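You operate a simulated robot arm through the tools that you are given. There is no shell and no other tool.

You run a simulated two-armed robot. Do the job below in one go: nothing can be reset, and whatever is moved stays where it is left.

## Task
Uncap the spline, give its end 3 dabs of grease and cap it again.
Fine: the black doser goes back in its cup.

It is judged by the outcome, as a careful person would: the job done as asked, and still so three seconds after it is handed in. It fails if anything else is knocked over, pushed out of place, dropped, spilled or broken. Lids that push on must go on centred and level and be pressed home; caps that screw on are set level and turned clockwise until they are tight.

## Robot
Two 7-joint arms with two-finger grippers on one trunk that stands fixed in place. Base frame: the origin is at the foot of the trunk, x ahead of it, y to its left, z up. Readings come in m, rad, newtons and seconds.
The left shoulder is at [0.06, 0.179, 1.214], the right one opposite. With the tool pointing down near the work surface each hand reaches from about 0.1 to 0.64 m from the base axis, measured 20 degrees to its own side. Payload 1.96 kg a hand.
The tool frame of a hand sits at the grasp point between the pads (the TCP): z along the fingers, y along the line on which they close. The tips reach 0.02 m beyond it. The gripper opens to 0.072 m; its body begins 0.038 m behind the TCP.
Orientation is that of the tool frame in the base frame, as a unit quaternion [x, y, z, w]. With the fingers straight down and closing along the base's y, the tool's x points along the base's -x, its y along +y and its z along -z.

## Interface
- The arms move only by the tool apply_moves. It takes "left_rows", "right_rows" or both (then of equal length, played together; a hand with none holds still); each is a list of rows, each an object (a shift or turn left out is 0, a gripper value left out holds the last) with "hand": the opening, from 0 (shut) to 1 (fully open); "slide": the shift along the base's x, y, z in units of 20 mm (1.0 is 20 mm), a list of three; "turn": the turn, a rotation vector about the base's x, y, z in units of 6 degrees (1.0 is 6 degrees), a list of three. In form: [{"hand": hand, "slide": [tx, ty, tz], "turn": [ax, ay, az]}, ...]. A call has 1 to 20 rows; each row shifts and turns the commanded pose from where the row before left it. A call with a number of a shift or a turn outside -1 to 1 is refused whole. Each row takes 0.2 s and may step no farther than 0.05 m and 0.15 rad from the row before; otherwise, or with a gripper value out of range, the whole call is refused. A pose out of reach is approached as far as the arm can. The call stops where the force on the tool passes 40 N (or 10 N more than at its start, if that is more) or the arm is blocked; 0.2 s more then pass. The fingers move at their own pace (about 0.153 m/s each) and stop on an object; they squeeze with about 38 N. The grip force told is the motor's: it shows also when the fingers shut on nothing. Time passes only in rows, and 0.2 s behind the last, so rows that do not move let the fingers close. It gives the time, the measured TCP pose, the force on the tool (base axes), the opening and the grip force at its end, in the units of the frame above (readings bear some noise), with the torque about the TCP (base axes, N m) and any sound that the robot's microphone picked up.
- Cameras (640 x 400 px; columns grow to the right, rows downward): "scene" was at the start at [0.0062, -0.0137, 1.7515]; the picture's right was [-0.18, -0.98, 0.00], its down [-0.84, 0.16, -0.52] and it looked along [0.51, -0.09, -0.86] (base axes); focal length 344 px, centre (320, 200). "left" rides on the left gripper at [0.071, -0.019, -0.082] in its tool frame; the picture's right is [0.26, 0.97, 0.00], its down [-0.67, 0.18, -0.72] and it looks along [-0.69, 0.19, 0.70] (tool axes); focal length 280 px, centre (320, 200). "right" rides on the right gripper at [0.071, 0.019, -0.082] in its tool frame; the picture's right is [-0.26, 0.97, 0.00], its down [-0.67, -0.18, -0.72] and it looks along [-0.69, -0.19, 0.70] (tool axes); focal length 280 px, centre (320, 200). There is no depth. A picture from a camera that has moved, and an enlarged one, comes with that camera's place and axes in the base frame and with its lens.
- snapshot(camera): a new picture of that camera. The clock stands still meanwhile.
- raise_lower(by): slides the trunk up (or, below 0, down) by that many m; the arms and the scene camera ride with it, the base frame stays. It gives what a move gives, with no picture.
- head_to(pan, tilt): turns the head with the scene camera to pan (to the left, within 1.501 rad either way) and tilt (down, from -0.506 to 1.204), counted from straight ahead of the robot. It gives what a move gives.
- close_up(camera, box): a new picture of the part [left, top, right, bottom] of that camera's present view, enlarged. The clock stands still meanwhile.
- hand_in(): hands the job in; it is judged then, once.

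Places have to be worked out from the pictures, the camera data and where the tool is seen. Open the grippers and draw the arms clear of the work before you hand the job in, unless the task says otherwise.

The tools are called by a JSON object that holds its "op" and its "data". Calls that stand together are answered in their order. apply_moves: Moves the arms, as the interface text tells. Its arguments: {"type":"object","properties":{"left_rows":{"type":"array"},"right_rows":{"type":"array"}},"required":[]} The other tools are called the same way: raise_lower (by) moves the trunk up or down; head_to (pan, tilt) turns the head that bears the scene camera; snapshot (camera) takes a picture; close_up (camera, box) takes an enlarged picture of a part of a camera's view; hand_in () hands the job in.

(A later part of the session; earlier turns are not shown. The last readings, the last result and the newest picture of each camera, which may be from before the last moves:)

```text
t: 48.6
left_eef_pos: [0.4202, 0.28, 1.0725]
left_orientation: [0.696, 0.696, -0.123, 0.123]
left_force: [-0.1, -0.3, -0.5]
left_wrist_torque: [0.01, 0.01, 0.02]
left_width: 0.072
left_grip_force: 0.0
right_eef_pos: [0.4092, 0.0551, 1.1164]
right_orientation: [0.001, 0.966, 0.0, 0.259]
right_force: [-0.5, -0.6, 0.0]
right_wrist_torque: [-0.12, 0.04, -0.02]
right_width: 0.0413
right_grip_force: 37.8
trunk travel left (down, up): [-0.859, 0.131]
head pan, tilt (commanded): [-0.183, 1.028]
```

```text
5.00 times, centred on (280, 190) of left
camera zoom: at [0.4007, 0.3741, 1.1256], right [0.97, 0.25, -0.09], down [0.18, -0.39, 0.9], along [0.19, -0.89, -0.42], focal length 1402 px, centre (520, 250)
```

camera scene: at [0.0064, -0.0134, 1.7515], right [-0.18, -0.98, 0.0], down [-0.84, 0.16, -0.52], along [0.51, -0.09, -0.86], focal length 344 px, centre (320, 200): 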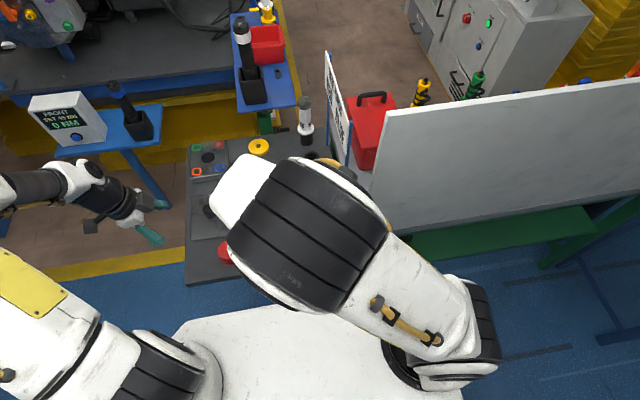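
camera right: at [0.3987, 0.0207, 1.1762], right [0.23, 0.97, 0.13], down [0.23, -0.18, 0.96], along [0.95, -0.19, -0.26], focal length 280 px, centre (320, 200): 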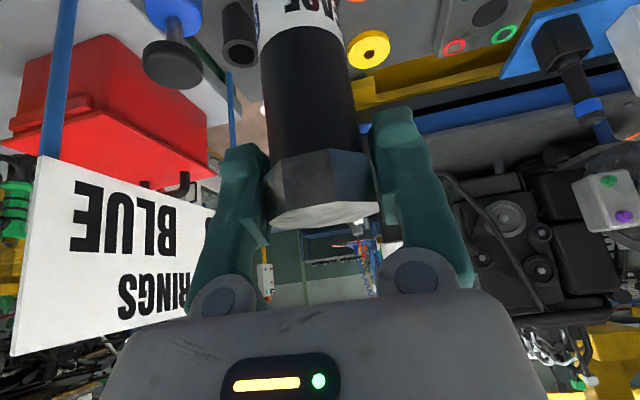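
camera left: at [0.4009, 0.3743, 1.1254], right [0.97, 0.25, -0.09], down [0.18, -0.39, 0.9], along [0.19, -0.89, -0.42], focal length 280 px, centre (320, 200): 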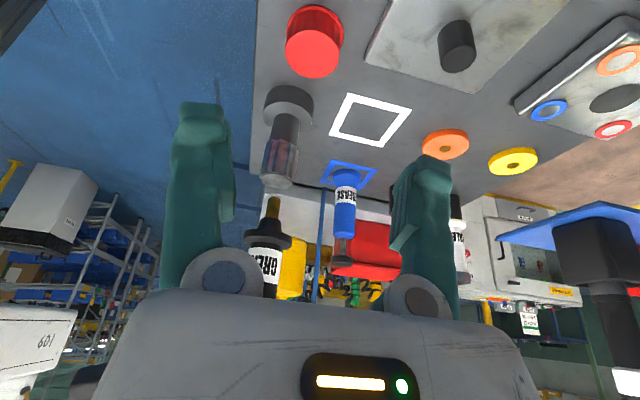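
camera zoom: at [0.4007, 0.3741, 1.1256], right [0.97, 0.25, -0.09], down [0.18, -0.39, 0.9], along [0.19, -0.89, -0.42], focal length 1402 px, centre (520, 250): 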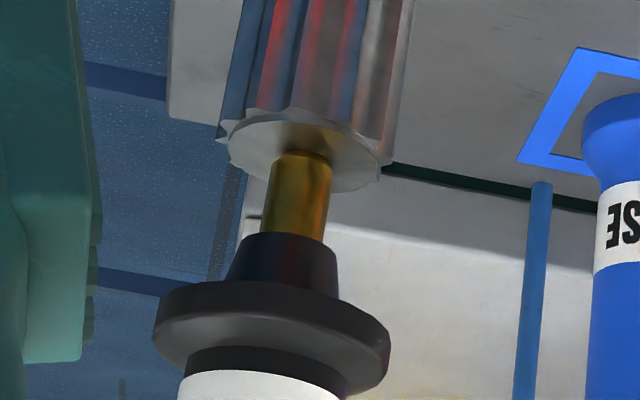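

The brass tip now retracts into the cone: it is a spring-loaded dosing pin. I keep pressing in 1 mm steps until it gives a dab.

{"op": "apply_moves", "data": {"right_rows": [{"slide": [0, 0, -0.05]}, {"slide": [0, 0, -0.05]}, {}]}}

{"op": "apply_moves", "data": {"right_rows": [{"slide": [0, 0, -0.05]}, {}]}}

```text
t: 49.4
left_eef_pos: [0.4203, 0.2797, 1.0715]
left_orientation: [0.696, 0.696, -0.123, 0.123]
left_force: [-0.1, 0.0, 0.6]
left_wrist_torque: [0.03, 0.01, -0.01]
left_width: 0.072
left_grip_force: 0.0
right_eef_pos: [0.4095, 0.0552, 1.1135]
right_orientation: [-0.001, 0.966, 0.0, 0.259]
right_force: [-1.0, 0.3, 0.9]
right_wrist_torque: [0.0, 0.04, 0.02]
right_width: 0.0418
right_grip_force: 37.8
trunk travel left (down, up): [-0.859, 0.131]
head pan, tilt (commanded): [-0.183, 1.028]
```

```text
t: 50.0
left_eef_pos: [0.4206, 0.279, 1.0732]
left_orientation: [0.696, 0.697, -0.122, 0.123]
left_force: [0.9, 0.3, -0.1]
left_wrist_torque: [-0.02, 0.02, 0.0]
left_width: 0.0721
left_grip_force: 0.1
right_eef_pos: [0.4093, 0.0547, 1.112]
right_orientation: [0.0, 0.966, 0.0, 0.259]
right_force: [0.6, 0.5, 1.1]
right_wrist_torque: [0.02, -0.04, 0.02]
right_width: 0.0415
right_grip_force: 38.0
trunk travel left (down, up): [-0.859, 0.131]
head pan, tilt (commanded): [-0.183, 1.028]
```

Spring force has grown to about 3 N, no sound yet. I keep pressing by 1 mm.

{"op": "apply_moves", "data": {"right_rows": [{"slide": [0, 0, -0.05]}, {}]}}

{"op": "apply_moves", "data": {"right_rows": [{"slide": [0, 0, -0.05]}, {}]}}

{"op": "close_up", "data": {"camera": "left", "box": [250, 150, 310, 230]}}

```text
t: 50.6
left_eef_pos: [0.42, 0.2786, 1.0729]
left_orientation: [0.696, 0.697, -0.122, 0.122]
left_force: [0.3, 0.6, -0.3]
left_wrist_torque: [-0.01, 0.0, -0.03]
left_width: 0.0721
left_grip_force: 0.1
right_eef_pos: [0.4088, 0.0548, 1.1123]
right_orientation: [-0.001, 0.966, 0.0, 0.258]
right_force: [0.5, 0.9, 0.8]
right_wrist_torque: [0.06, -0.07, -0.03]
right_width: 0.0414
right_grip_force: 37.7
trunk travel left (down, up): [-0.859, 0.131]
head pan, tilt (commanded): [-0.183, 1.028]
```

```text
t: 51.2
left_eef_pos: [0.4201, 0.2793, 1.073]
left_orientation: [0.696, 0.697, -0.123, 0.123]
left_force: [-0.6, 0.0, 0.5]
left_wrist_torque: [0.02, 0.01, -0.02]
left_width: 0.072
left_grip_force: 0.0
right_eef_pos: [0.4099, 0.0548, 1.1117]
right_orientation: [-0.001, 0.966, 0.0, 0.258]
right_force: [-0.2, 0.4, 2.5]
right_wrist_torque: [0.04, -0.05, -0.04]
right_width: 0.0412
right_grip_force: 37.9
trunk travel left (down, up): [-0.859, 0.131]
head pan, tilt (commanded): [-0.183, 1.028]
```

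```text
5.00 times, centred on (280, 190) of left
camera zoom: at [0.4006, 0.3742, 1.1256], right [0.97, 0.25, -0.09], down [0.18, -0.39, 0.9], along [0.19, -0.89, -0.42], focal length 1402 px, centre (520, 250)
```

zoom: 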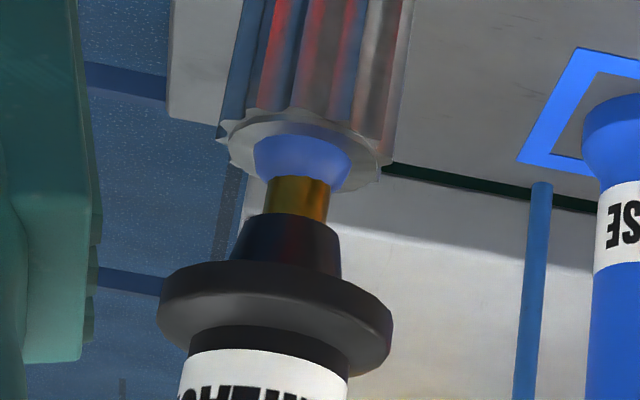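

A blue dab has appeared on the end face: the first dab. I raise the doser 20 mm to let the pin reset, and look.

{"op": "apply_moves", "data": {"right_rows": [{"slide": [0, 0, 0.2]}, {"slide": [0, 0, 0.4]}, {"slide": [0, 0, 0.4]}, {}]}}

{"op": "close_up", "data": {"camera": "left", "box": [250, 150, 310, 230]}}

```text
t: 52.2
left_eef_pos: [0.4211, 0.2785, 1.0728]
left_orientation: [0.696, 0.696, -0.122, 0.123]
left_force: [0.0, 0.1, -0.3]
left_wrist_torque: [0.01, 0.0, 0.0]
left_width: 0.0715
left_grip_force: 0.1
right_eef_pos: [0.4088, 0.0553, 1.1316]
right_orientation: [-0.001, 0.966, 0.0, 0.259]
right_force: [-0.9, -0.3, -1.8]
right_wrist_torque: [-0.03, -0.02, -0.01]
right_width: 0.0417
right_grip_force: 37.8
trunk travel left (down, up): [-0.859, 0.131]
head pan, tilt (commanded): [-0.183, 1.028]
```

```text
5.00 times, centred on (280, 190) of left
camera zoom: at [0.4009, 0.3743, 1.1254], right [0.97, 0.25, -0.09], down [0.18, -0.39, 0.9], along [0.19, -0.89, -0.42], focal length 1402 px, centre (520, 250)
```

zoom: 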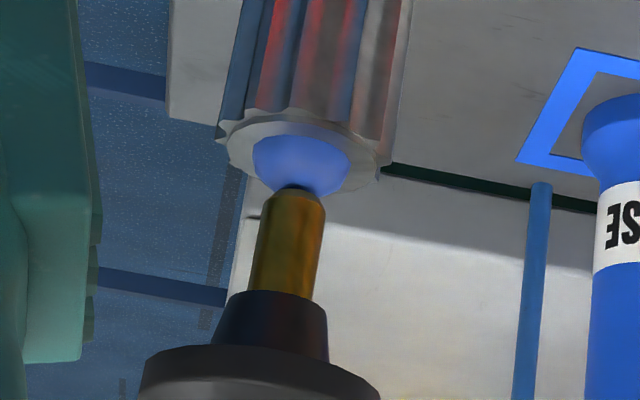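

One clean dab in the middle. For the second I go 5 mm to +x so it can be told apart, and press down to just before the trigger depth.

{"op": "apply_moves", "data": {"right_rows": [{"slide": [0.25, 0, 0]}, {"slide": [0, 0, -0.4]}, {"slide": [0, 0, -0.2]}, {"slide": [0, 0, -0.15]}, {"slide": [0, 0, -0.15]}, {}]}}

{"op": "close_up", "data": {"camera": "left", "box": [250, 150, 310, 230]}}

```text
t: 53.6
left_eef_pos: [0.4212, 0.2784, 1.0729]
left_orientation: [0.697, 0.696, -0.123, 0.123]
left_force: [0.4, 0.6, -0.4]
left_wrist_torque: [-0.02, 0.03, 0.01]
left_width: 0.0719
left_grip_force: 0.1
right_eef_pos: [0.414, 0.0552, 1.1133]
right_orientation: [0.0, 0.966, 0.0, 0.258]
right_force: [-0.2, -0.7, 1.2]
right_wrist_torque: [-0.01, -0.12, 0.0]
right_width: 0.0415
right_grip_force: 38.3
trunk travel left (down, up): [-0.859, 0.131]
head pan, tilt (commanded): [-0.183, 1.028]
```

```text
5.00 times, centred on (280, 190) of left
camera zoom: at [0.4008, 0.3741, 1.1256], right [0.97, 0.25, -0.09], down [0.18, -0.39, 0.9], along [0.19, -0.89, -0.42], focal length 1402 px, centre (520, 250)
```

zoom: 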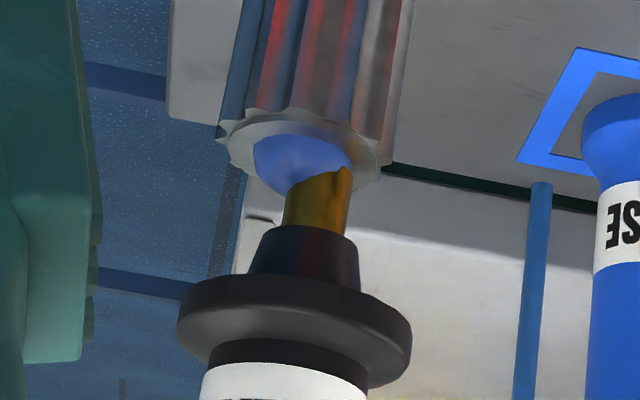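

The pin is compressed next to the first dab, no second dab yet. I press 1 mm at a time.

{"op": "apply_moves", "data": {"right_rows": [{"slide": [0, 0, -0.05]}, {}]}}

{"op": "apply_moves", "data": {"right_rows": [{"slide": [0, 0, -0.05]}, {}]}}

{"op": "close_up", "data": {"camera": "left", "box": [250, 150, 310, 230]}}

```text
t: 54.2
left_eef_pos: [0.4203, 0.2785, 1.0723]
left_orientation: [0.696, 0.696, -0.123, 0.123]
left_force: [-1.2, -0.3, -0.6]
left_wrist_torque: [-0.04, 0.01, -0.01]
left_width: 0.072
left_grip_force: 0.1
right_eef_pos: [0.4136, 0.0556, 1.1124]
right_orientation: [-0.001, 0.966, 0.001, 0.258]
right_force: [0.9, -0.8, 1.3]
right_wrist_torque: [-0.01, 0.0, -0.05]
right_width: 0.0415
right_grip_force: 38.3
trunk travel left (down, up): [-0.859, 0.131]
head pan, tilt (commanded): [-0.183, 1.028]
```

```text
t: 54.8
left_eef_pos: [0.4198, 0.279, 1.0718]
left_orientation: [0.696, 0.697, -0.122, 0.124]
left_force: [-0.6, -0.5, -0.3]
left_wrist_torque: [-0.02, 0.0, -0.01]
left_width: 0.072
left_grip_force: 0.0
right_eef_pos: [0.4142, 0.0544, 1.1103]
right_orientation: [0.0, 0.966, 0.0, 0.259]
right_force: [-0.7, 0.5, 1.9]
right_wrist_torque: [-0.12, 0.0, 0.01]
right_width: 0.0412
right_grip_force: 38.0
trunk travel left (down, up): [-0.859, 0.131]
head pan, tilt (commanded): [-0.183, 1.028]
```

```text
5.00 times, centred on (280, 190) of left
camera zoom: at [0.4006, 0.3741, 1.1256], right [0.97, 0.25, -0.09], down [0.18, -0.39, 0.9], along [0.19, -0.89, -0.42], focal length 1402 px, centre (520, 250)
```

zoom: 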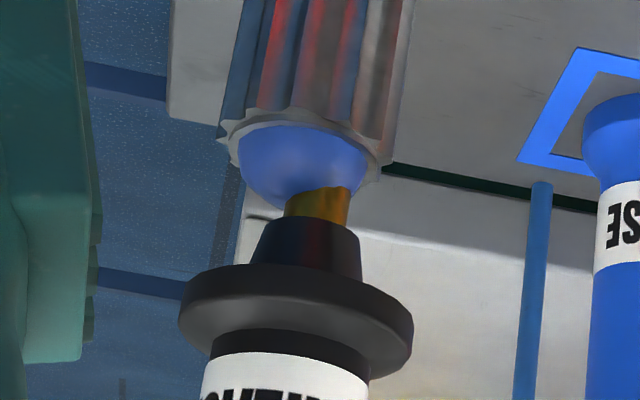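

The mound grew noticeably: the second dab. I raise the doser, return to the centre and let the pin reset.

{"op": "apply_moves", "data": {"right_rows": [{"slide": [0, 0, 0.2]}, {"slide": [0, 0, 0.4]}, {"slide": [-0.25, 0, 0.4]}, {}]}}

{"op": "close_up", "data": {"camera": "left", "box": [250, 150, 310, 230]}}

```text
t: 55.8
left_eef_pos: [0.4198, 0.279, 1.0712]
left_orientation: [0.696, 0.697, -0.122, 0.123]
left_force: [0.8, 0.1, -0.2]
left_wrist_torque: [0.01, 0.03, -0.03]
left_width: 0.072
left_grip_force: 0.0
right_eef_pos: [0.4092, 0.0553, 1.1315]
right_orientation: [-0.001, 0.966, 0.001, 0.258]
right_force: [-0.3, 0.0, -1.5]
right_wrist_torque: [-0.01, 0.01, -0.03]
right_width: 0.0412
right_grip_force: 38.0
trunk travel left (down, up): [-0.859, 0.131]
head pan, tilt (commanded): [-0.183, 1.028]
```

```text
5.00 times, centred on (280, 190) of left
camera zoom: at [0.401, 0.3743, 1.1254], right [0.97, 0.25, -0.09], down [0.18, -0.39, 0.9], along [0.19, -0.89, -0.42], focal length 1402 px, centre (520, 250)
```

zoom: 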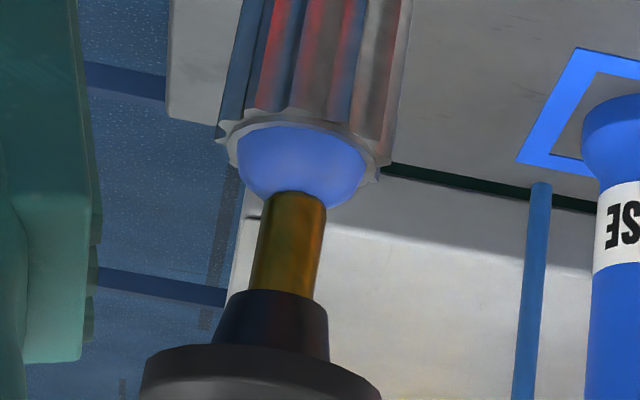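

Two dabs are on and the pin is reset. I press for the third dab at the centre, first to just before the trigger depth.

{"op": "apply_moves", "data": {"right_rows": [{"slide": [0, 0, -0.4]}, {"slide": [0, 0, -0.2]}, {"slide": [0, 0, -0.15]}, {"slide": [0, 0, -0.15]}, {}]}}

{"op": "close_up", "data": {"camera": "left", "box": [250, 150, 310, 230]}}

{"op": "apply_moves", "data": {"right_rows": [{"slide": [0, 0, -0.05]}, {}]}}

{"op": "close_up", "data": {"camera": "left", "box": [250, 150, 310, 230]}}

```text
t: 57.0
left_eef_pos: [0.4196, 0.2797, 1.0719]
left_orientation: [0.697, 0.696, -0.123, 0.123]
left_force: [0.1, 0.2, -0.2]
left_wrist_torque: [0.01, -0.01, 0.01]
left_width: 0.072
left_grip_force: 0.0
right_eef_pos: [0.4083, 0.0566, 1.1137]
right_orientation: [0.0, 0.966, 0.0, 0.259]
right_force: [0.4, 1.0, 1.3]
right_wrist_torque: [0.19, -0.07, -0.01]
right_width: 0.0414
right_grip_force: 38.5
trunk travel left (down, up): [-0.859, 0.131]
head pan, tilt (commanded): [-0.183, 1.028]
```

```text
5.00 times, centred on (280, 190) of left
camera zoom: at [0.4007, 0.3743, 1.1255], right [0.97, 0.25, -0.09], down [0.18, -0.39, 0.9], along [0.19, -0.89, -0.42], focal length 1402 px, centre (520, 250)
```

zoom: 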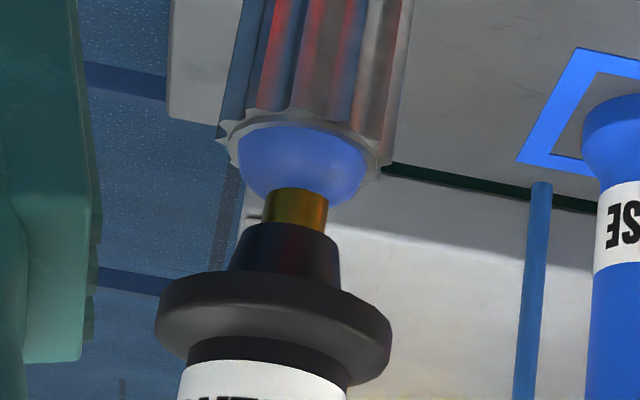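

```text
t: 57.6
left_eef_pos: [0.4203, 0.2796, 1.0719]
left_orientation: [0.697, 0.696, -0.123, 0.122]
left_force: [0.4, -0.5, -0.6]
left_wrist_torque: [0.01, 0.01, 0.0]
left_width: 0.0722
left_grip_force: 0.0
right_eef_pos: [0.4081, 0.0546, 1.112]
right_orientation: [0.0, 0.966, 0.0, 0.258]
right_force: [0.9, -0.1, 1.6]
right_wrist_torque: [0.04, -0.07, -0.03]
right_width: 0.0414
right_grip_force: 38.4
trunk travel left (down, up): [-0.859, 0.131]
head pan, tilt (commanded): [-0.183, 1.028]
```

```text
5.00 times, centred on (280, 190) of left
camera zoom: at [0.4007, 0.3742, 1.1255], right [0.97, 0.25, -0.09], down [0.18, -0.39, 0.9], along [0.19, -0.89, -0.42], focal length 1402 px, centre (520, 250)
```

zoom: 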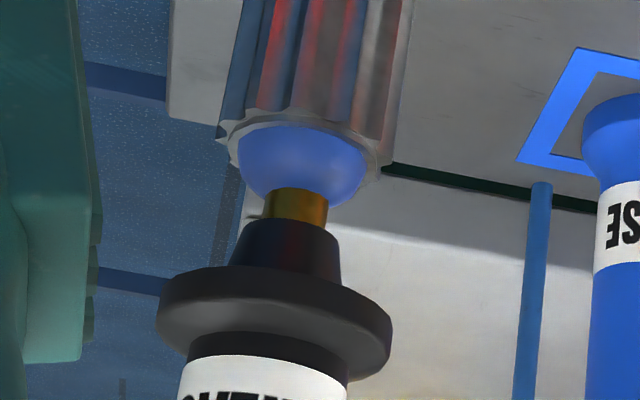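

No change yet at 1.112; I press the next millimetre.

{"op": "apply_moves", "data": {"right_rows": [{"slide": [0, 0, -0.05]}, {}]}}

{"op": "close_up", "data": {"camera": "left", "box": [250, 150, 310, 230]}}

```text
t: 58.2
left_eef_pos: [0.42, 0.2795, 1.0725]
left_orientation: [0.697, 0.696, -0.122, 0.122]
left_force: [-0.1, -0.3, -0.6]
left_wrist_torque: [0.01, 0.0, -0.01]
left_width: 0.0718
left_grip_force: 0.0
right_eef_pos: [0.4087, 0.0548, 1.1114]
right_orientation: [0.0, 0.966, 0.0, 0.259]
right_force: [0.2, -0.1, 2.1]
right_wrist_torque: [-0.04, -0.05, 0.0]
right_width: 0.0415
right_grip_force: 38.1
trunk travel left (down, up): [-0.859, 0.131]
head pan, tilt (commanded): [-0.183, 1.028]
```

```text
5.00 times, centred on (280, 190) of left
camera zoom: at [0.4007, 0.3741, 1.1256], right [0.97, 0.25, -0.09], down [0.18, -0.39, 0.9], along [0.19, -0.89, -0.42], focal length 1402 px, centre (520, 250)
```

zoom: 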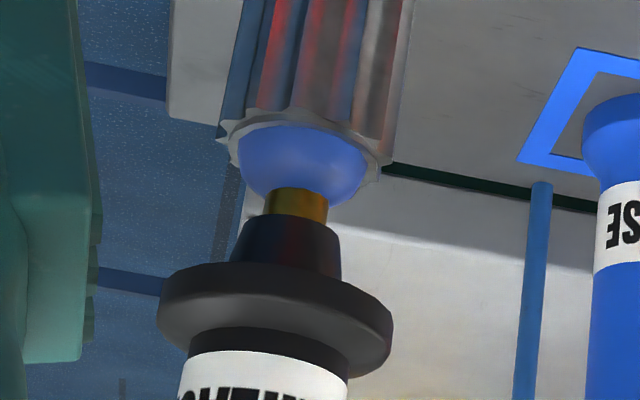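

The mound is unchanged so far (the doser may have crept a hair in the grip). I press half a millimetre further and look again.

{"op": "apply_moves", "data": {"right_rows": [{"slide": [0, 0, -0.03]}, {}]}}

{"op": "close_up", "data": {"camera": "left", "box": [250, 150, 310, 230]}}

```text
t: 58.8
left_eef_pos: [0.4202, 0.2793, 1.0719]
left_orientation: [0.696, 0.697, -0.123, 0.123]
left_force: [0.1, -0.8, -0.6]
left_wrist_torque: [0.0, -0.01, 0.01]
left_width: 0.072
left_grip_force: 0.0
right_eef_pos: [0.4099, 0.0552, 1.11]
right_orientation: [0.0, 0.966, 0.0, 0.259]
right_force: [1.8, -0.5, 2.3]
right_wrist_torque: [-0.02, -0.12, 0.0]
right_width: 0.0417
right_grip_force: 38.1
trunk travel left (down, up): [-0.859, 0.131]
head pan, tilt (commanded): [-0.183, 1.028]
```

```text
5.00 times, centred on (280, 190) of left
camera zoom: at [0.4007, 0.3741, 1.1256], right [0.97, 0.25, -0.09], down [0.18, -0.39, 0.9], along [0.19, -0.89, -0.42], focal length 1402 px, centre (520, 250)
```

zoom: 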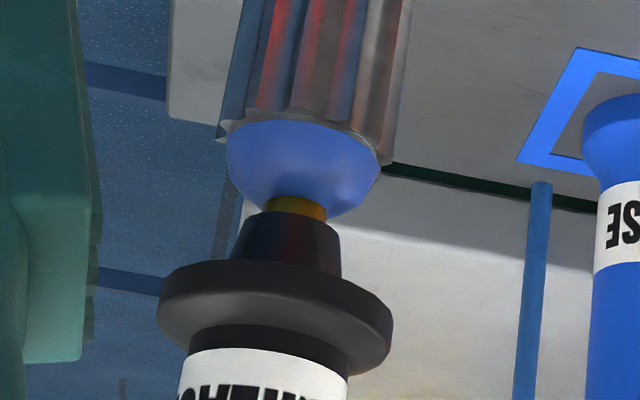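

The mound grew again: the third dab is on. I raise the doser straight up, carry it back along the very path it came (re-yawing to −22.5°), and turn the left camera a bit toward the cup.

{"op": "apply_moves", "data": {"right_rows": [{"slide": [0, 0, 0.2]}, {"slide": [0, 0, 0.4]}, {"slide": [0, 0, 0.5]}, {"slide": [0.075, 0, 0.48]}, {}]}}

{"op": "close_up", "data": {"camera": "left", "box": [250, 140, 330, 230]}}

{"op": "apply_moves", "data": {"left_rows": [{"turn": [0, 0, 1]}, {"turn": [0, 0, 1]}, {}, {}, {}, {}, {}, {}, {}, {}, {}, {}, {}, {}, {}], "right_rows": [{"slide": [0.9, -0.535, 0]}, {"slide": [0.9, -0.535, 0]}, {"slide": [0.9, -0.535, 0]}, {"slide": [0.9, -0.535, 0]}, {"slide": [0.9, -0.535, 0]}, {"slide": [0.963, -0.609, 0], "turn": [0, 0, -0.4167]}, {"slide": [0.963, -0.609, 0], "turn": [0, 0, -0.4167]}, {"slide": [0.963, -0.609, 0], "turn": [0, 0, -0.4167]}, {"slide": [0.963, -0.609, 0], "turn": [0, 0, -0.4167]}, {"slide": [0.963, -0.609, 0], "turn": [0, 0, -0.4167]}, {"slide": [0.963, -0.609, 0], "turn": [0, 0, -0.4167]}, {"slide": [0.963, -0.609, 0], "turn": [0, 0, -0.4167]}, {"slide": [0.963, -0.609, 0], "turn": [0, 0, -0.4167]}, {"slide": [0.963, -0.609, 0], "turn": [0, 0, -0.4167]}, {}]}}

{"op": "snapshot", "data": {"camera": "left"}}

{"op": "snapshot", "data": {"camera": "scene"}}

```text
t: 60.0
left_eef_pos: [0.4205, 0.2799, 1.072]
left_orientation: [0.696, 0.697, -0.122, 0.123]
left_force: [-0.1, 0.0, 0.0]
left_wrist_torque: [0.01, 0.02, -0.02]
left_width: 0.0719
left_grip_force: 0.2
right_eef_pos: [0.4112, 0.0556, 1.1425]
right_orientation: [0.001, 0.966, 0.0, 0.259]
right_force: [0.5, 0.1, -1.6]
right_wrist_torque: [-0.04, 0.01, -0.02]
right_width: 0.0413
right_grip_force: 37.8
trunk travel left (down, up): [-0.859, 0.131]
head pan, tilt (commanded): [-0.183, 1.028]
```

```text
4.44 times, centred on (290, 185) of left
camera zoom: at [0.4009, 0.3743, 1.1254], right [0.96, 0.25, -0.09], down [0.18, -0.39, 0.9], along [0.19, -0.89, -0.42], focal length 1246 px, centre (453, 267)
```

zoom: 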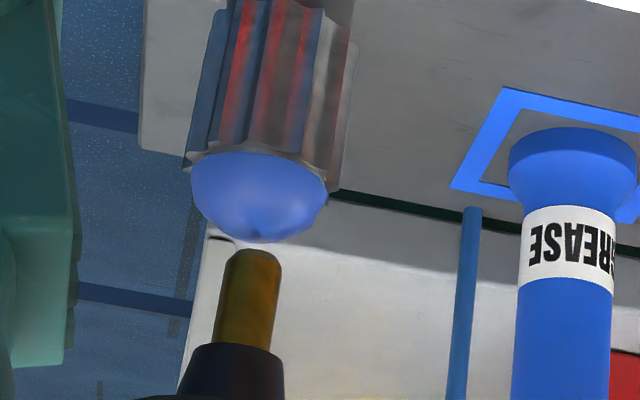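

```text
t: 63.2
left_eef_pos: [0.4195, 0.2798, 1.0713]
left_orientation: [0.62, 0.765, -0.109, 0.135]
left_force: [0.2, 0.1, 0.7]
left_wrist_torque: [-0.02, -0.01, -0.02]
left_width: 0.0722
left_grip_force: 0.1
right_eef_pos: [0.6738, -0.109, 1.1404]
right_orientation: [0.189, 0.947, -0.051, 0.253]
right_force: [0.2, 0.5, -2.0]
right_wrist_torque: [0.02, 0.01, 0.0]
right_width: 0.0412
right_grip_force: 37.9
trunk travel left (down, up): [-0.859, 0.131]
head pan, tilt (commanded): [-0.183, 1.028]
```

```text
taken
camera left: at [0.3813, 0.3683, 1.1254], right [0.89, 0.44, -0.09], down [0.26, -0.34, 0.9], along [0.37, -0.83, -0.42], focal length 280 px, centre (320, 200)
```

left: 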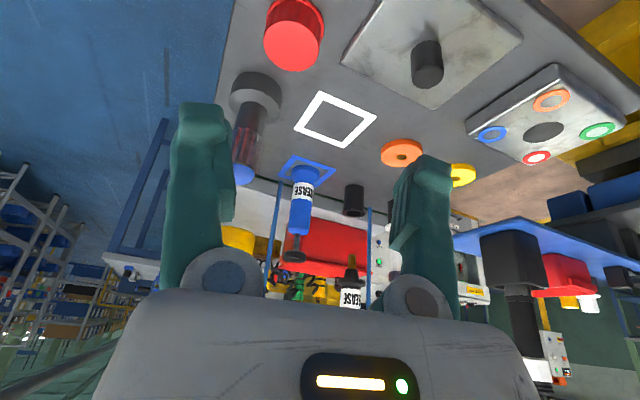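

```text
taken
camera scene: at [0.006, -0.0133, 1.7515], right [-0.18, -0.98, 0.0], down [-0.84, 0.16, -0.52], along [0.51, -0.09, -0.86], focal length 344 px, centre (320, 200)
```

scene: 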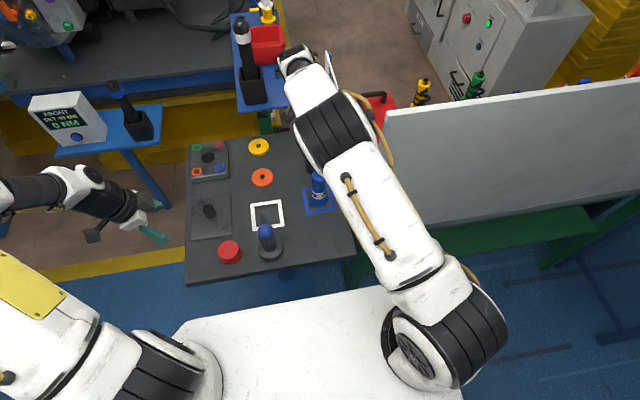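

All three dabs sit on the end face. The doser is back above its cup; I lower it 55 mm so the tip is some 30 mm over the rim and check alignment.

{"op": "apply_moves", "data": {"right_rows": [{"slide": [0, 0, -0.75]}, {"slide": [0, 0, -0.75]}, {"slide": [0, 0, -0.75]}, {"slide": [0, 0, -0.5]}, {}]}}

{"op": "close_up", "data": {"camera": "left", "box": [310, 170, 400, 310]}}

```text
t: 64.4
left_eef_pos: [0.4195, 0.2802, 1.0715]
left_orientation: [0.62, 0.765, -0.11, 0.135]
left_force: [1.0, 0.5, -0.2]
left_wrist_torque: [-0.01, 0.03, 0.01]
left_width: 0.0718
left_grip_force: 0.1
right_eef_pos: [0.6743, -0.1091, 1.0882]
right_orientation: [0.188, 0.947, -0.05, 0.254]
right_force: [0.5, 0.3, -0.9]
right_wrist_torque: [-0.01, -0.01, -0.01]
right_width: 0.0413
right_grip_force: 38.1
trunk travel left (down, up): [-0.859, 0.131]
head pan, tilt (commanded): [-0.183, 1.028]
```

```text
2.86 times, centred on (355, 240) of left
camera zoom: at [0.3815, 0.3681, 1.1253], right [0.89, 0.44, -0.09], down [0.26, -0.34, 0.9], along [0.37, -0.83, -0.42], focal length 801 px, centre (220, 86)
```

zoom: 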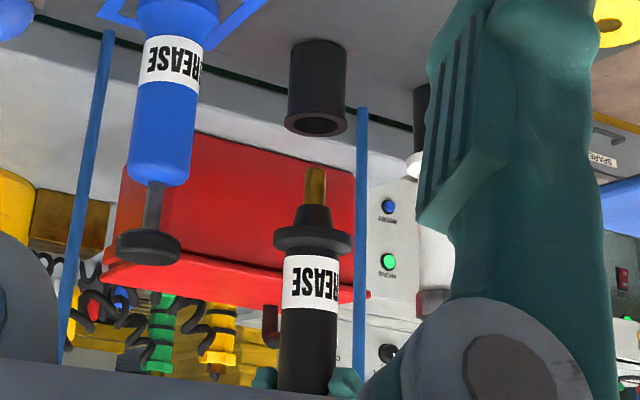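

The tip lines up over the cup's mouth. I lower 40 mm so that the tip just enters, and read the forces.

{"op": "apply_moves", "data": {"right_rows": [{"slide": [0, 0, -0.5]}, {"slide": [0, 0, -0.5]}, {"slide": [0, 0, -0.5]}, {"slide": [0, 0, -0.5]}, {}]}}

{"op": "close_up", "data": {"camera": "left", "box": [310, 170, 400, 310]}}

```text
t: 65.6
left_eef_pos: [0.4205, 0.2801, 1.071]
left_orientation: [0.62, 0.766, -0.109, 0.135]
left_force: [-0.7, -0.2, -0.3]
left_wrist_torque: [0.03, -0.02, -0.02]
left_width: 0.0722
left_grip_force: 0.0
right_eef_pos: [0.6733, -0.1085, 1.0464]
right_orientation: [0.188, 0.948, -0.05, 0.254]
right_force: [0.7, 0.3, -0.7]
right_wrist_torque: [0.01, -0.02, 0.0]
right_width: 0.0415
right_grip_force: 37.8
trunk travel left (down, up): [-0.859, 0.131]
head pan, tilt (commanded): [-0.183, 1.028]
```

```text
2.86 times, centred on (355, 240) of left
camera zoom: at [0.3816, 0.3681, 1.1253], right [0.89, 0.44, -0.09], down [0.26, -0.34, 0.9], along [0.37, -0.83, -0.42], focal length 801 px, centre (220, 86)
```

zoom: 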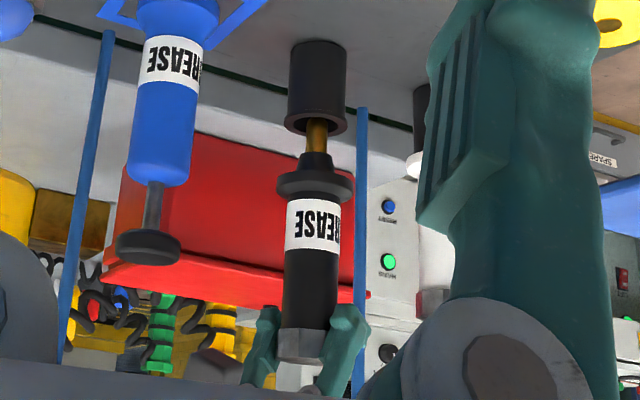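

The tip is going into the cup cleanly. I continue down 33 mm at a gentle pace, then in small steps to the seat at z ≈ 1.002.

{"op": "apply_moves", "data": {"right_rows": [{"slide": [0, 0, -0.4]}, {"slide": [0, 0, -0.4]}, {"slide": [0, 0, -0.4]}, {"slide": [0, 0, -0.4]}, {}]}}

{"op": "apply_moves", "data": {"right_rows": [{"slide": [0, 0, -0.2]}, {"slide": [0, 0, -0.15]}, {}]}}

{"op": "close_up", "data": {"camera": "left", "box": [310, 170, 400, 310]}}

```text
t: 66.8
left_eef_pos: [0.4201, 0.279, 1.0717]
left_orientation: [0.62, 0.765, -0.11, 0.135]
left_force: [0.2, -0.4, -0.4]
left_wrist_torque: [-0.02, -0.02, 0.01]
left_width: 0.0721
left_grip_force: 0.0
right_eef_pos: [0.6752, -0.1089, 1.0144]
right_orientation: [0.189, 0.947, -0.051, 0.253]
right_force: [-0.1, -0.2, -1.6]
right_wrist_torque: [0.01, 0.0, 0.01]
right_width: 0.0415
right_grip_force: 38.0
trunk travel left (down, up): [-0.859, 0.131]
head pan, tilt (commanded): [-0.183, 1.028]
```

```text
t: 67.6
left_eef_pos: [0.4197, 0.2791, 1.0705]
left_orientation: [0.619, 0.766, -0.108, 0.135]
left_force: [-0.7, 0.2, -0.2]
left_wrist_torque: [0.0, -0.01, 0.01]
left_width: 0.0721
left_grip_force: 0.0
right_eef_pos: [0.6739, -0.1096, 1.0081]
right_orientation: [0.188, 0.947, -0.051, 0.254]
right_force: [0.1, -0.5, -2.2]
right_wrist_torque: [0.02, -0.02, -0.01]
right_width: 0.0417
right_grip_force: 38.3
trunk travel left (down, up): [-0.859, 0.131]
head pan, tilt (commanded): [-0.183, 1.028]
```

```text
2.86 times, centred on (355, 240) of left
camera zoom: at [0.3817, 0.3681, 1.1253], right [0.89, 0.44, -0.09], down [0.26, -0.34, 0.9], along [0.37, -0.83, -0.42], focal length 801 px, centre (220, 86)
```

zoom: 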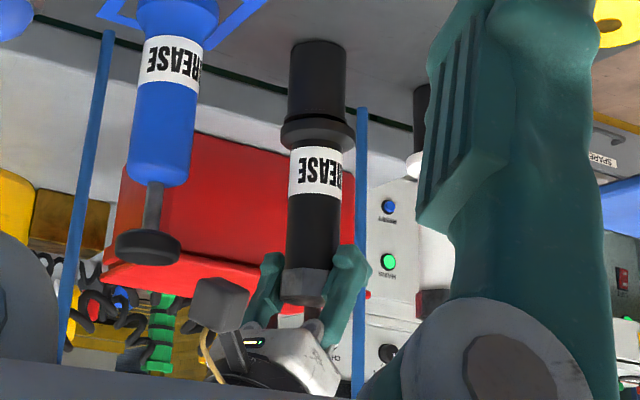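

Nearly seated, weight still hanging (−2.2 N). I lower in 2 mm then 1 mm steps to feel the collar land on the rim.

{"op": "apply_moves", "data": {"right_rows": [{"slide": [0, 0, -0.1]}, {"slide": [0, 0, -0.1]}, {}]}}

{"op": "apply_moves", "data": {"right_rows": [{"slide": [0, 0, -0.05]}, {}]}}

{"op": "apply_moves", "data": {"right_rows": [{"slide": [0, 0, -0.05]}, {}]}}

```text
t: 68.4
left_eef_pos: [0.4195, 0.28, 1.0729]
left_orientation: [0.62, 0.765, -0.109, 0.135]
left_force: [0.8, 0.1, 0.3]
left_wrist_torque: [0.03, -0.02, 0.0]
left_width: 0.0721
left_grip_force: 0.0
right_eef_pos: [0.674, -0.1081, 1.0024]
right_orientation: [0.188, 0.947, -0.05, 0.254]
right_force: [-1.3, -0.8, -1.4]
right_wrist_torque: [-0.06, 0.05, 0.05]
right_width: 0.0413
right_grip_force: 37.7
trunk travel left (down, up): [-0.859, 0.131]
head pan, tilt (commanded): [-0.183, 1.028]
```

```text
t: 69.0
left_eef_pos: [0.4203, 0.2792, 1.0719]
left_orientation: [0.62, 0.765, -0.109, 0.135]
left_force: [-1.4, 0.0, -0.3]
left_wrist_torque: [-0.03, -0.02, -0.01]
left_width: 0.0719
left_grip_force: 0.0
right_eef_pos: [0.6744, -0.1085, 1.0028]
right_orientation: [0.188, 0.947, -0.05, 0.254]
right_force: [-0.7, -0.5, -0.6]
right_wrist_torque: [-0.1, 0.09, 0.0]
right_width: 0.0415
right_grip_force: 38.0
trunk travel left (down, up): [-0.859, 0.131]
head pan, tilt (commanded): [-0.183, 1.028]
```

```text
t: 69.6
left_eef_pos: [0.42, 0.2782, 1.0719]
left_orientation: [0.62, 0.765, -0.11, 0.134]
left_force: [0.4, 0.0, 0.3]
left_wrist_torque: [0.0, 0.02, -0.04]
left_width: 0.0722
left_grip_force: 0.0
right_eef_pos: [0.6739, -0.1093, 1.0019]
right_orientation: [0.189, 0.947, -0.05, 0.254]
right_force: [-0.4, -0.2, 1.5]
right_wrist_torque: [-0.14, 0.13, 0.0]
right_width: 0.0414
right_grip_force: 37.8
trunk travel left (down, up): [-0.859, 0.131]
head pan, tilt (commanded): [-0.183, 1.028]
```

The collar is seated (+1.5 N). I verify the view, then open the right gripper to 0.9 to release the doser.

{"op": "close_up", "data": {"camera": "left", "box": [310, 170, 400, 310]}}

{"op": "apply_moves", "data": {"right_rows": [{"hand": 0.7}, {"hand": 0.9}, {}, {}]}}

{"op": "close_up", "data": {"camera": "left", "box": [310, 170, 400, 310]}}

{"op": "snapshot", "data": {"camera": "right"}}

```text
2.86 times, centred on (355, 240) of left
camera zoom: at [0.3813, 0.368, 1.1255], right [0.89, 0.44, -0.09], down [0.26, -0.34, 0.9], along [0.37, -0.83, -0.42], focal length 801 px, centre (220, 86)
```

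zoom: 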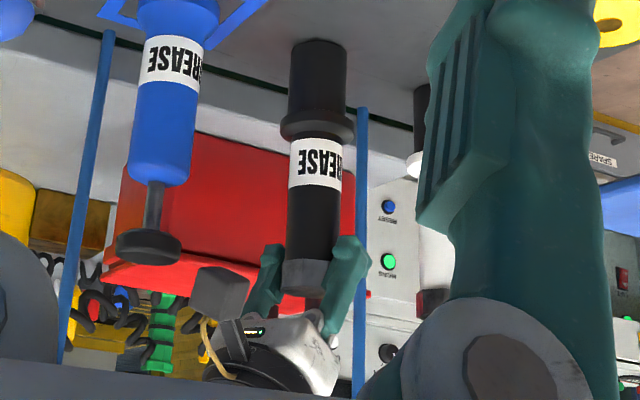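

```text
t: 70.6
left_eef_pos: [0.4207, 0.2801, 1.0726]
left_orientation: [0.619, 0.766, -0.109, 0.135]
left_force: [-0.6, 0.2, -1.2]
left_wrist_torque: [0.0, 0.03, -0.02]
left_width: 0.0719
left_grip_force: 0.1
right_eef_pos: [0.6742, -0.1088, 1.0016]
right_orientation: [0.188, 0.947, -0.051, 0.254]
right_force: [0.1, -1.3, -0.6]
right_wrist_torque: [-0.04, -0.02, 0.0]
right_width: 0.0648
right_grip_force: 0.0
trunk travel left (down, up): [-0.859, 0.131]
head pan, tilt (commanded): [-0.183, 1.028]
```

```text
2.86 times, centred on (355, 240) of left
camera zoom: at [0.3815, 0.3681, 1.1254], right [0.89, 0.44, -0.09], down [0.26, -0.34, 0.9], along [0.37, -0.83, -0.42], focal length 801 px, centre (220, 86)
```

zoom: 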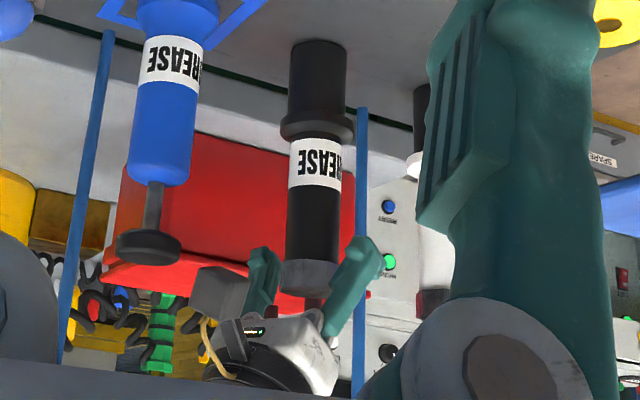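

```text
taken
camera right: at [0.5865, -0.0506, 1.0368], right [0.58, 0.8, 0.13], down [0.14, -0.26, 0.96], along [0.8, -0.54, -0.26], focal length 280 px, centre (320, 200)
```

right: 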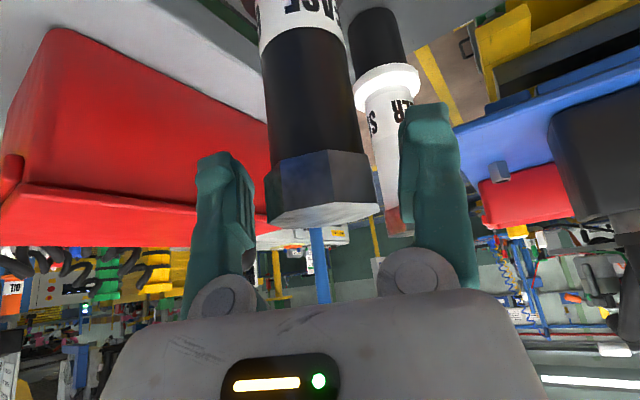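

The doser stands freely in its cup. I withdraw the right hand up and back along the tool plane, then back toward its start area.

{"op": "apply_moves", "data": {"right_rows": [{"slide": [-0.254, 0.099, 0.98]}, {"slide": [-0.254, 0.099, 0.98]}, {"slide": [-0.254, 0.099, 0.98]}, {"slide": [-0.254, 0.099, 0.98]}, {"slide": [-0.254, 0.099, 0.98]}, {"slide": [-0.978, 0.124, 0.328]}, {"slide": [-0.978, 0.124, 0.328]}, {"slide": [-0.978, 0.124, 0.328]}, {"slide": [-0.978, 0.124, 0.328]}, {"slide": [-0.978, 0.124, 0.328]}, {"slide": [-0.978, 0.124, 0.328]}, {"slide": [-0.978, 0.124, 0.328]}, {"slide": [-0.978, 0.124, 0.328]}, {"slide": [-0.978, 0.124, 0.328]}, {}]}}

{"op": "close_up", "data": {"camera": "left", "box": [310, 170, 400, 310]}}

```text
t: 73.8
left_eef_pos: [0.4206, 0.2808, 1.0725]
left_orientation: [0.62, 0.765, -0.109, 0.134]
left_force: [-0.4, -0.4, 0.3]
left_wrist_torque: [0.0, 0.0, 0.02]
left_width: 0.0718
left_grip_force: 0.1
right_eef_pos: [0.4726, -0.0765, 1.1599]
right_orientation: [0.189, 0.947, -0.05, 0.253]
right_force: [-0.2, 0.3, 0.4]
right_wrist_torque: [0.04, 0.02, 0.01]
right_width: 0.0645
right_grip_force: 0.0
trunk travel left (down, up): [-0.859, 0.131]
head pan, tilt (commanded): [-0.183, 1.028]
```

```text
2.86 times, centred on (355, 240) of left
camera zoom: at [0.3819, 0.3681, 1.1252], right [0.89, 0.44, -0.09], down [0.26, -0.34, 0.9], along [0.37, -0.83, -0.42], focal length 801 px, centre (220, 86)
```

zoom: 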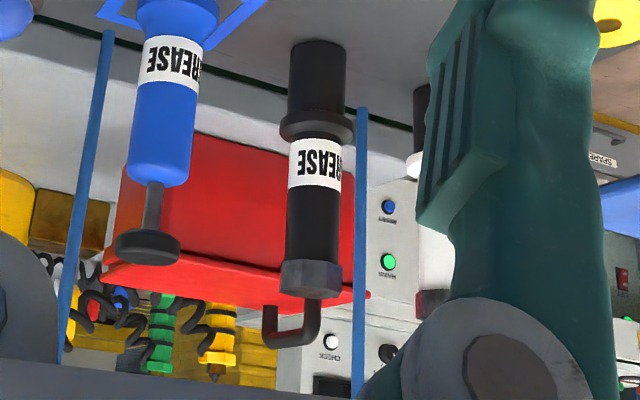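

The doser stands upright in its cup with the collar on the rim. Now I straighten and park the right hand on its side while bringing the left hand back to straight down, yaw 0, for regrasping the cap.

{"op": "apply_moves", "data": {"left_rows": [{"turn": [0.815, 0.173, 0]}, {"turn": [0.815, 0.173, 0]}, {"turn": [0.815, 0.173, 0]}, {"turn": [0.815, 0.173, 0]}, {"turn": [0, 0, 1]}, {"turn": [0, 0, 1]}, {"turn": [0, 0, 1]}, {"turn": [0, 0, 1]}, {"turn": [0, 0, 1]}, {"turn": [0, 0, 1]}, {"turn": [0, 0, 1]}, {"turn": [0, 0, 1]}, {"turn": [0, 0, 1]}, {"turn": [0, 0, 1]}, {"turn": [0, 0, 1]}, {"turn": [0, 0, 1]}, {"turn": [0, 0, 1]}, {}], "right_rows": [{"slide": [-0.786, -0.684, 0.579]}, {"slide": [-0.786, -0.684, 0.579]}, {"slide": [-0.786, -0.684, 0.579], "turn": [0.3827, 0.9239, 0]}, {"slide": [-0.786, -0.684, 0.579], "turn": [0.3827, 0.9239, 0]}, {"slide": [-0.786, -0.684, 0.579], "turn": [0.3827, 0.9239, 0]}, {"slide": [-0.786, -0.684, 0.579], "turn": [0.3827, 0.9239, 0]}, {"slide": [-0.786, -0.684, 0.579], "turn": [0.3827, 0.9239, 0]}, {"turn": [0, 0, 0.9375]}, {"turn": [0, 0, 0.9375]}, {"turn": [0, 0, 0.9375]}, {"turn": [0, 0, 0.9375]}, {}, {}, {}, {}, {}, {}, {}]}}

{"op": "snapshot", "data": {"camera": "scene"}}

{"op": "snapshot", "data": {"camera": "left"}}

```text
t: 77.6
left_eef_pos: [0.4201, 0.2794, 1.0728]
left_orientation: [-0.001, 1.0, 0.0, -0.001]
left_force: [-0.5, -0.1, 0.1]
left_wrist_torque: [0.02, -0.02, -0.04]
left_width: 0.0719
left_grip_force: 0.0
right_eef_pos: [0.3635, -0.1715, 1.241]
right_orientation: [-0.001, 1.0, 0.001, 0.0]
right_force: [-0.7, 0.3, -0.4]
right_wrist_torque: [0.0, -0.01, 0.0]
right_width: 0.0649
right_grip_force: 0.0
trunk travel left (down, up): [-0.859, 0.131]
head pan, tilt (commanded): [-0.183, 1.028]
```

```text
taken
camera scene: at [0.0062, -0.0135, 1.7515], right [-0.18, -0.98, 0.0], down [-0.84, 0.16, -0.52], along [0.51, -0.09, -0.86], focal length 344 px, centre (320, 200)
```

scene: 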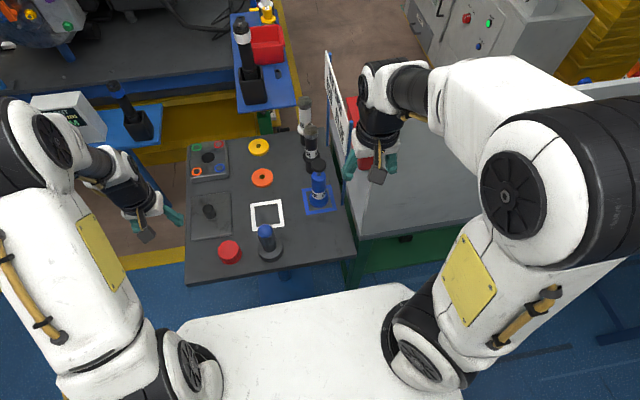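

```text
taken
camera left: at [0.3492, 0.2602, 1.1546], right [-0.26, 0.96, 0.0], down [0.67, 0.18, 0.72], along [0.69, 0.19, -0.7], focal length 280 px, centre (320, 200)
```

left: 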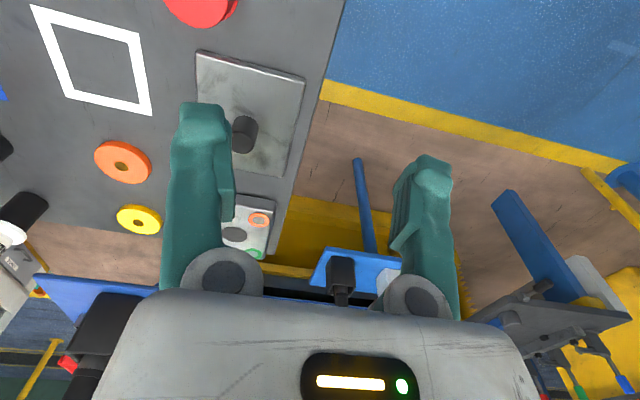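

Both hands are straight again and the table is tidy. I zoom on the greased spline, the dosers and the parked cap to confirm nothing else moved.

{"op": "close_up", "data": {"camera": "scene", "box": [190, 200, 310, 275]}}

{"op": "close_up", "data": {"camera": "scene", "box": [290, 90, 346, 216]}}

```text
5.33 times, centred on (250, 238) of scene
camera zoom: at [0.0062, -0.0135, 1.7515], right [-0.18, -0.98, 0.0], down [-0.84, 0.16, -0.52], along [0.51, -0.09, -0.86], focal length 1836 px, centre (693, 0)
```

zoom: 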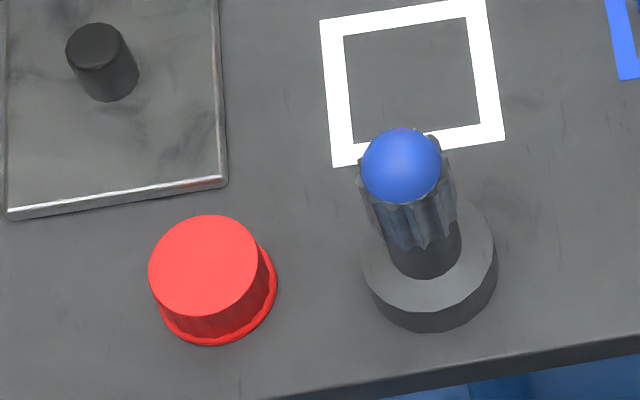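

```text
3.17 times, centred on (318, 153) of scene
camera zoom: at [0.0062, -0.0135, 1.7515], right [-0.18, -0.98, 0.0], down [-0.84, 0.16, -0.52], along [0.51, -0.09, -0.86], focal length 1093 px, centre (326, 349)
```

zoom: 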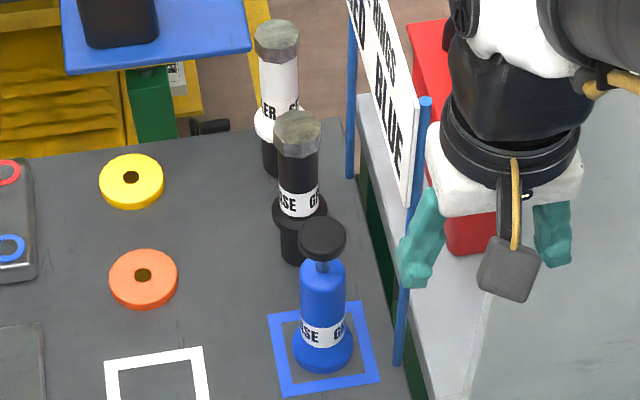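

All is as it was, with the grease mound on the spline's end. I bring the left hand back over the parked cap along the reverse path.

{"op": "apply_moves", "data": {"left_rows": [{"slide": [0, -1, 0]}, {"slide": [0, -1, -0.5]}, {"slide": [0, -1, -1]}, {"slide": [0, -1, -1]}, {"slide": [0, -1, -1]}, {"slide": [0, -0.5, -1]}, {"slide": [0, 0, -1]}, {}]}}

{"op": "snapshot", "data": {"camera": "left"}}

{"op": "close_up", "data": {"camera": "left", "box": [250, 0, 390, 130]}}

```text
t: 79.4
left_eef_pos: [0.42, 0.1704, 0.9621]
left_orientation: [0.001, 1.0, 0.0, 0.0]
left_force: [0.3, -0.9, 0.4]
left_wrist_torque: [0.02, 0.0, 0.03]
left_width: 0.0722
left_grip_force: 0.1
right_eef_pos: [0.3635, -0.1715, 1.2403]
right_orientation: [0.0, 1.0, 0.0, 0.0]
right_force: [-0.2, 0.0, 0.1]
right_wrist_torque: [-0.02, 0.0, 0.01]
right_width: 0.0647
right_grip_force: 0.1
trunk travel left (down, up): [-0.859, 0.131]
head pan, tilt (commanded): [-0.183, 1.028]
```

```text
taken
camera left: at [0.3488, 0.1498, 1.0441], right [-0.26, 0.96, 0.0], down [0.67, 0.18, 0.72], along [0.69, 0.19, -0.7], focal length 280 px, centre (320, 200)
```

left: 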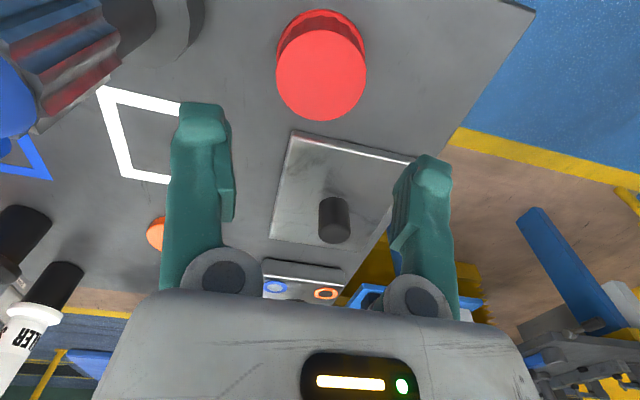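

```text
3.08 times, centred on (320, 65) of left
camera zoom: at [0.3488, 0.1498, 1.0441], right [-0.26, 0.96, 0.0], down [0.67, 0.18, 0.72], along [0.69, 0.19, -0.7], focal length 863 px, centre (320, 615)
```

zoom: 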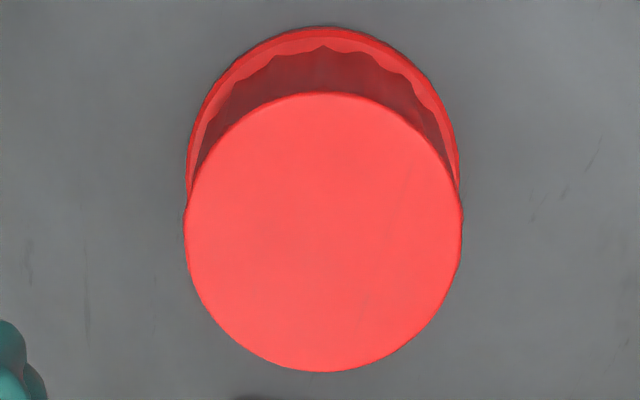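

The cap is exactly where I parked it, centred under the hand. I go down around it to z ≈ 0.856 and close.

{"op": "apply_moves", "data": {"left_rows": [{"slide": [0, 0, -0.9]}, {"slide": [0, 0, -0.9]}, {"slide": [0, 0, -0.9]}, {"slide": [0, 0, -0.9]}, {"slide": [0, 0, -0.8]}, {"slide": [0, 0, -0.6]}, {"slide": [0, 0, -0.32]}, {}]}}

{"op": "apply_moves", "data": {"left_rows": [{"hand": 0}, {}, {}, {}]}}

{"op": "snapshot", "data": {"camera": "left"}}

```text
t: 81.2
left_eef_pos: [0.4208, 0.1684, 0.8551]
left_orientation: [0.0, 1.0, 0.0, 0.0]
left_force: [0.0, -0.3, 0.6]
left_wrist_torque: [0.0, 0.0, -0.01]
left_width: 0.0719
left_grip_force: 0.0
right_eef_pos: [0.3627, -0.1726, 1.2403]
right_orientation: [0.0, 1.0, -0.001, 0.0]
right_force: [0.0, -0.2, 0.0]
right_wrist_torque: [-0.02, 0.02, 0.02]
right_width: 0.065
right_grip_force: 0.1
trunk travel left (down, up): [-0.859, 0.131]
head pan, tilt (commanded): [-0.183, 1.028]
```

```text
t: 82.2
left_eef_pos: [0.42, 0.1692, 0.8564]
left_orientation: [0.0, 1.0, 0.0, 0.0]
left_force: [0.6, -0.5, -0.1]
left_wrist_torque: [0.02, 0.01, -0.02]
left_width: 0.0603
left_grip_force: 38.5
right_eef_pos: [0.363, -0.172, 1.2408]
right_orientation: [0.0, 1.0, 0.0, 0.001]
right_force: [-0.5, -0.5, 0.0]
right_wrist_torque: [0.02, 0.01, 0.01]
right_width: 0.0647
right_grip_force: 0.0
trunk travel left (down, up): [-0.859, 0.131]
head pan, tilt (commanded): [-0.183, 1.028]
```

```text
taken
camera left: at [0.3491, 0.1502, 0.9381], right [-0.26, 0.97, 0.0], down [0.67, 0.18, 0.72], along [0.69, 0.19, -0.7], focal length 280 px, centre (320, 200)
```

left: 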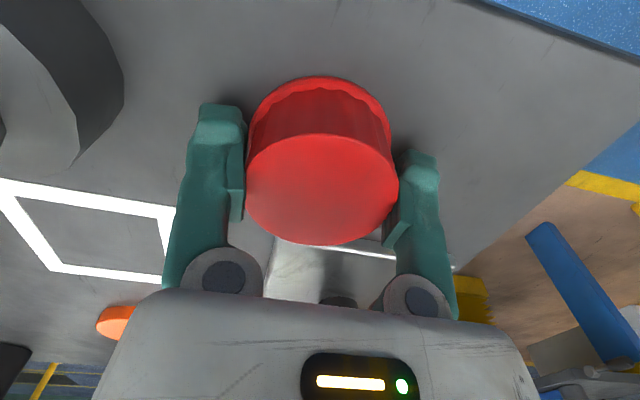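

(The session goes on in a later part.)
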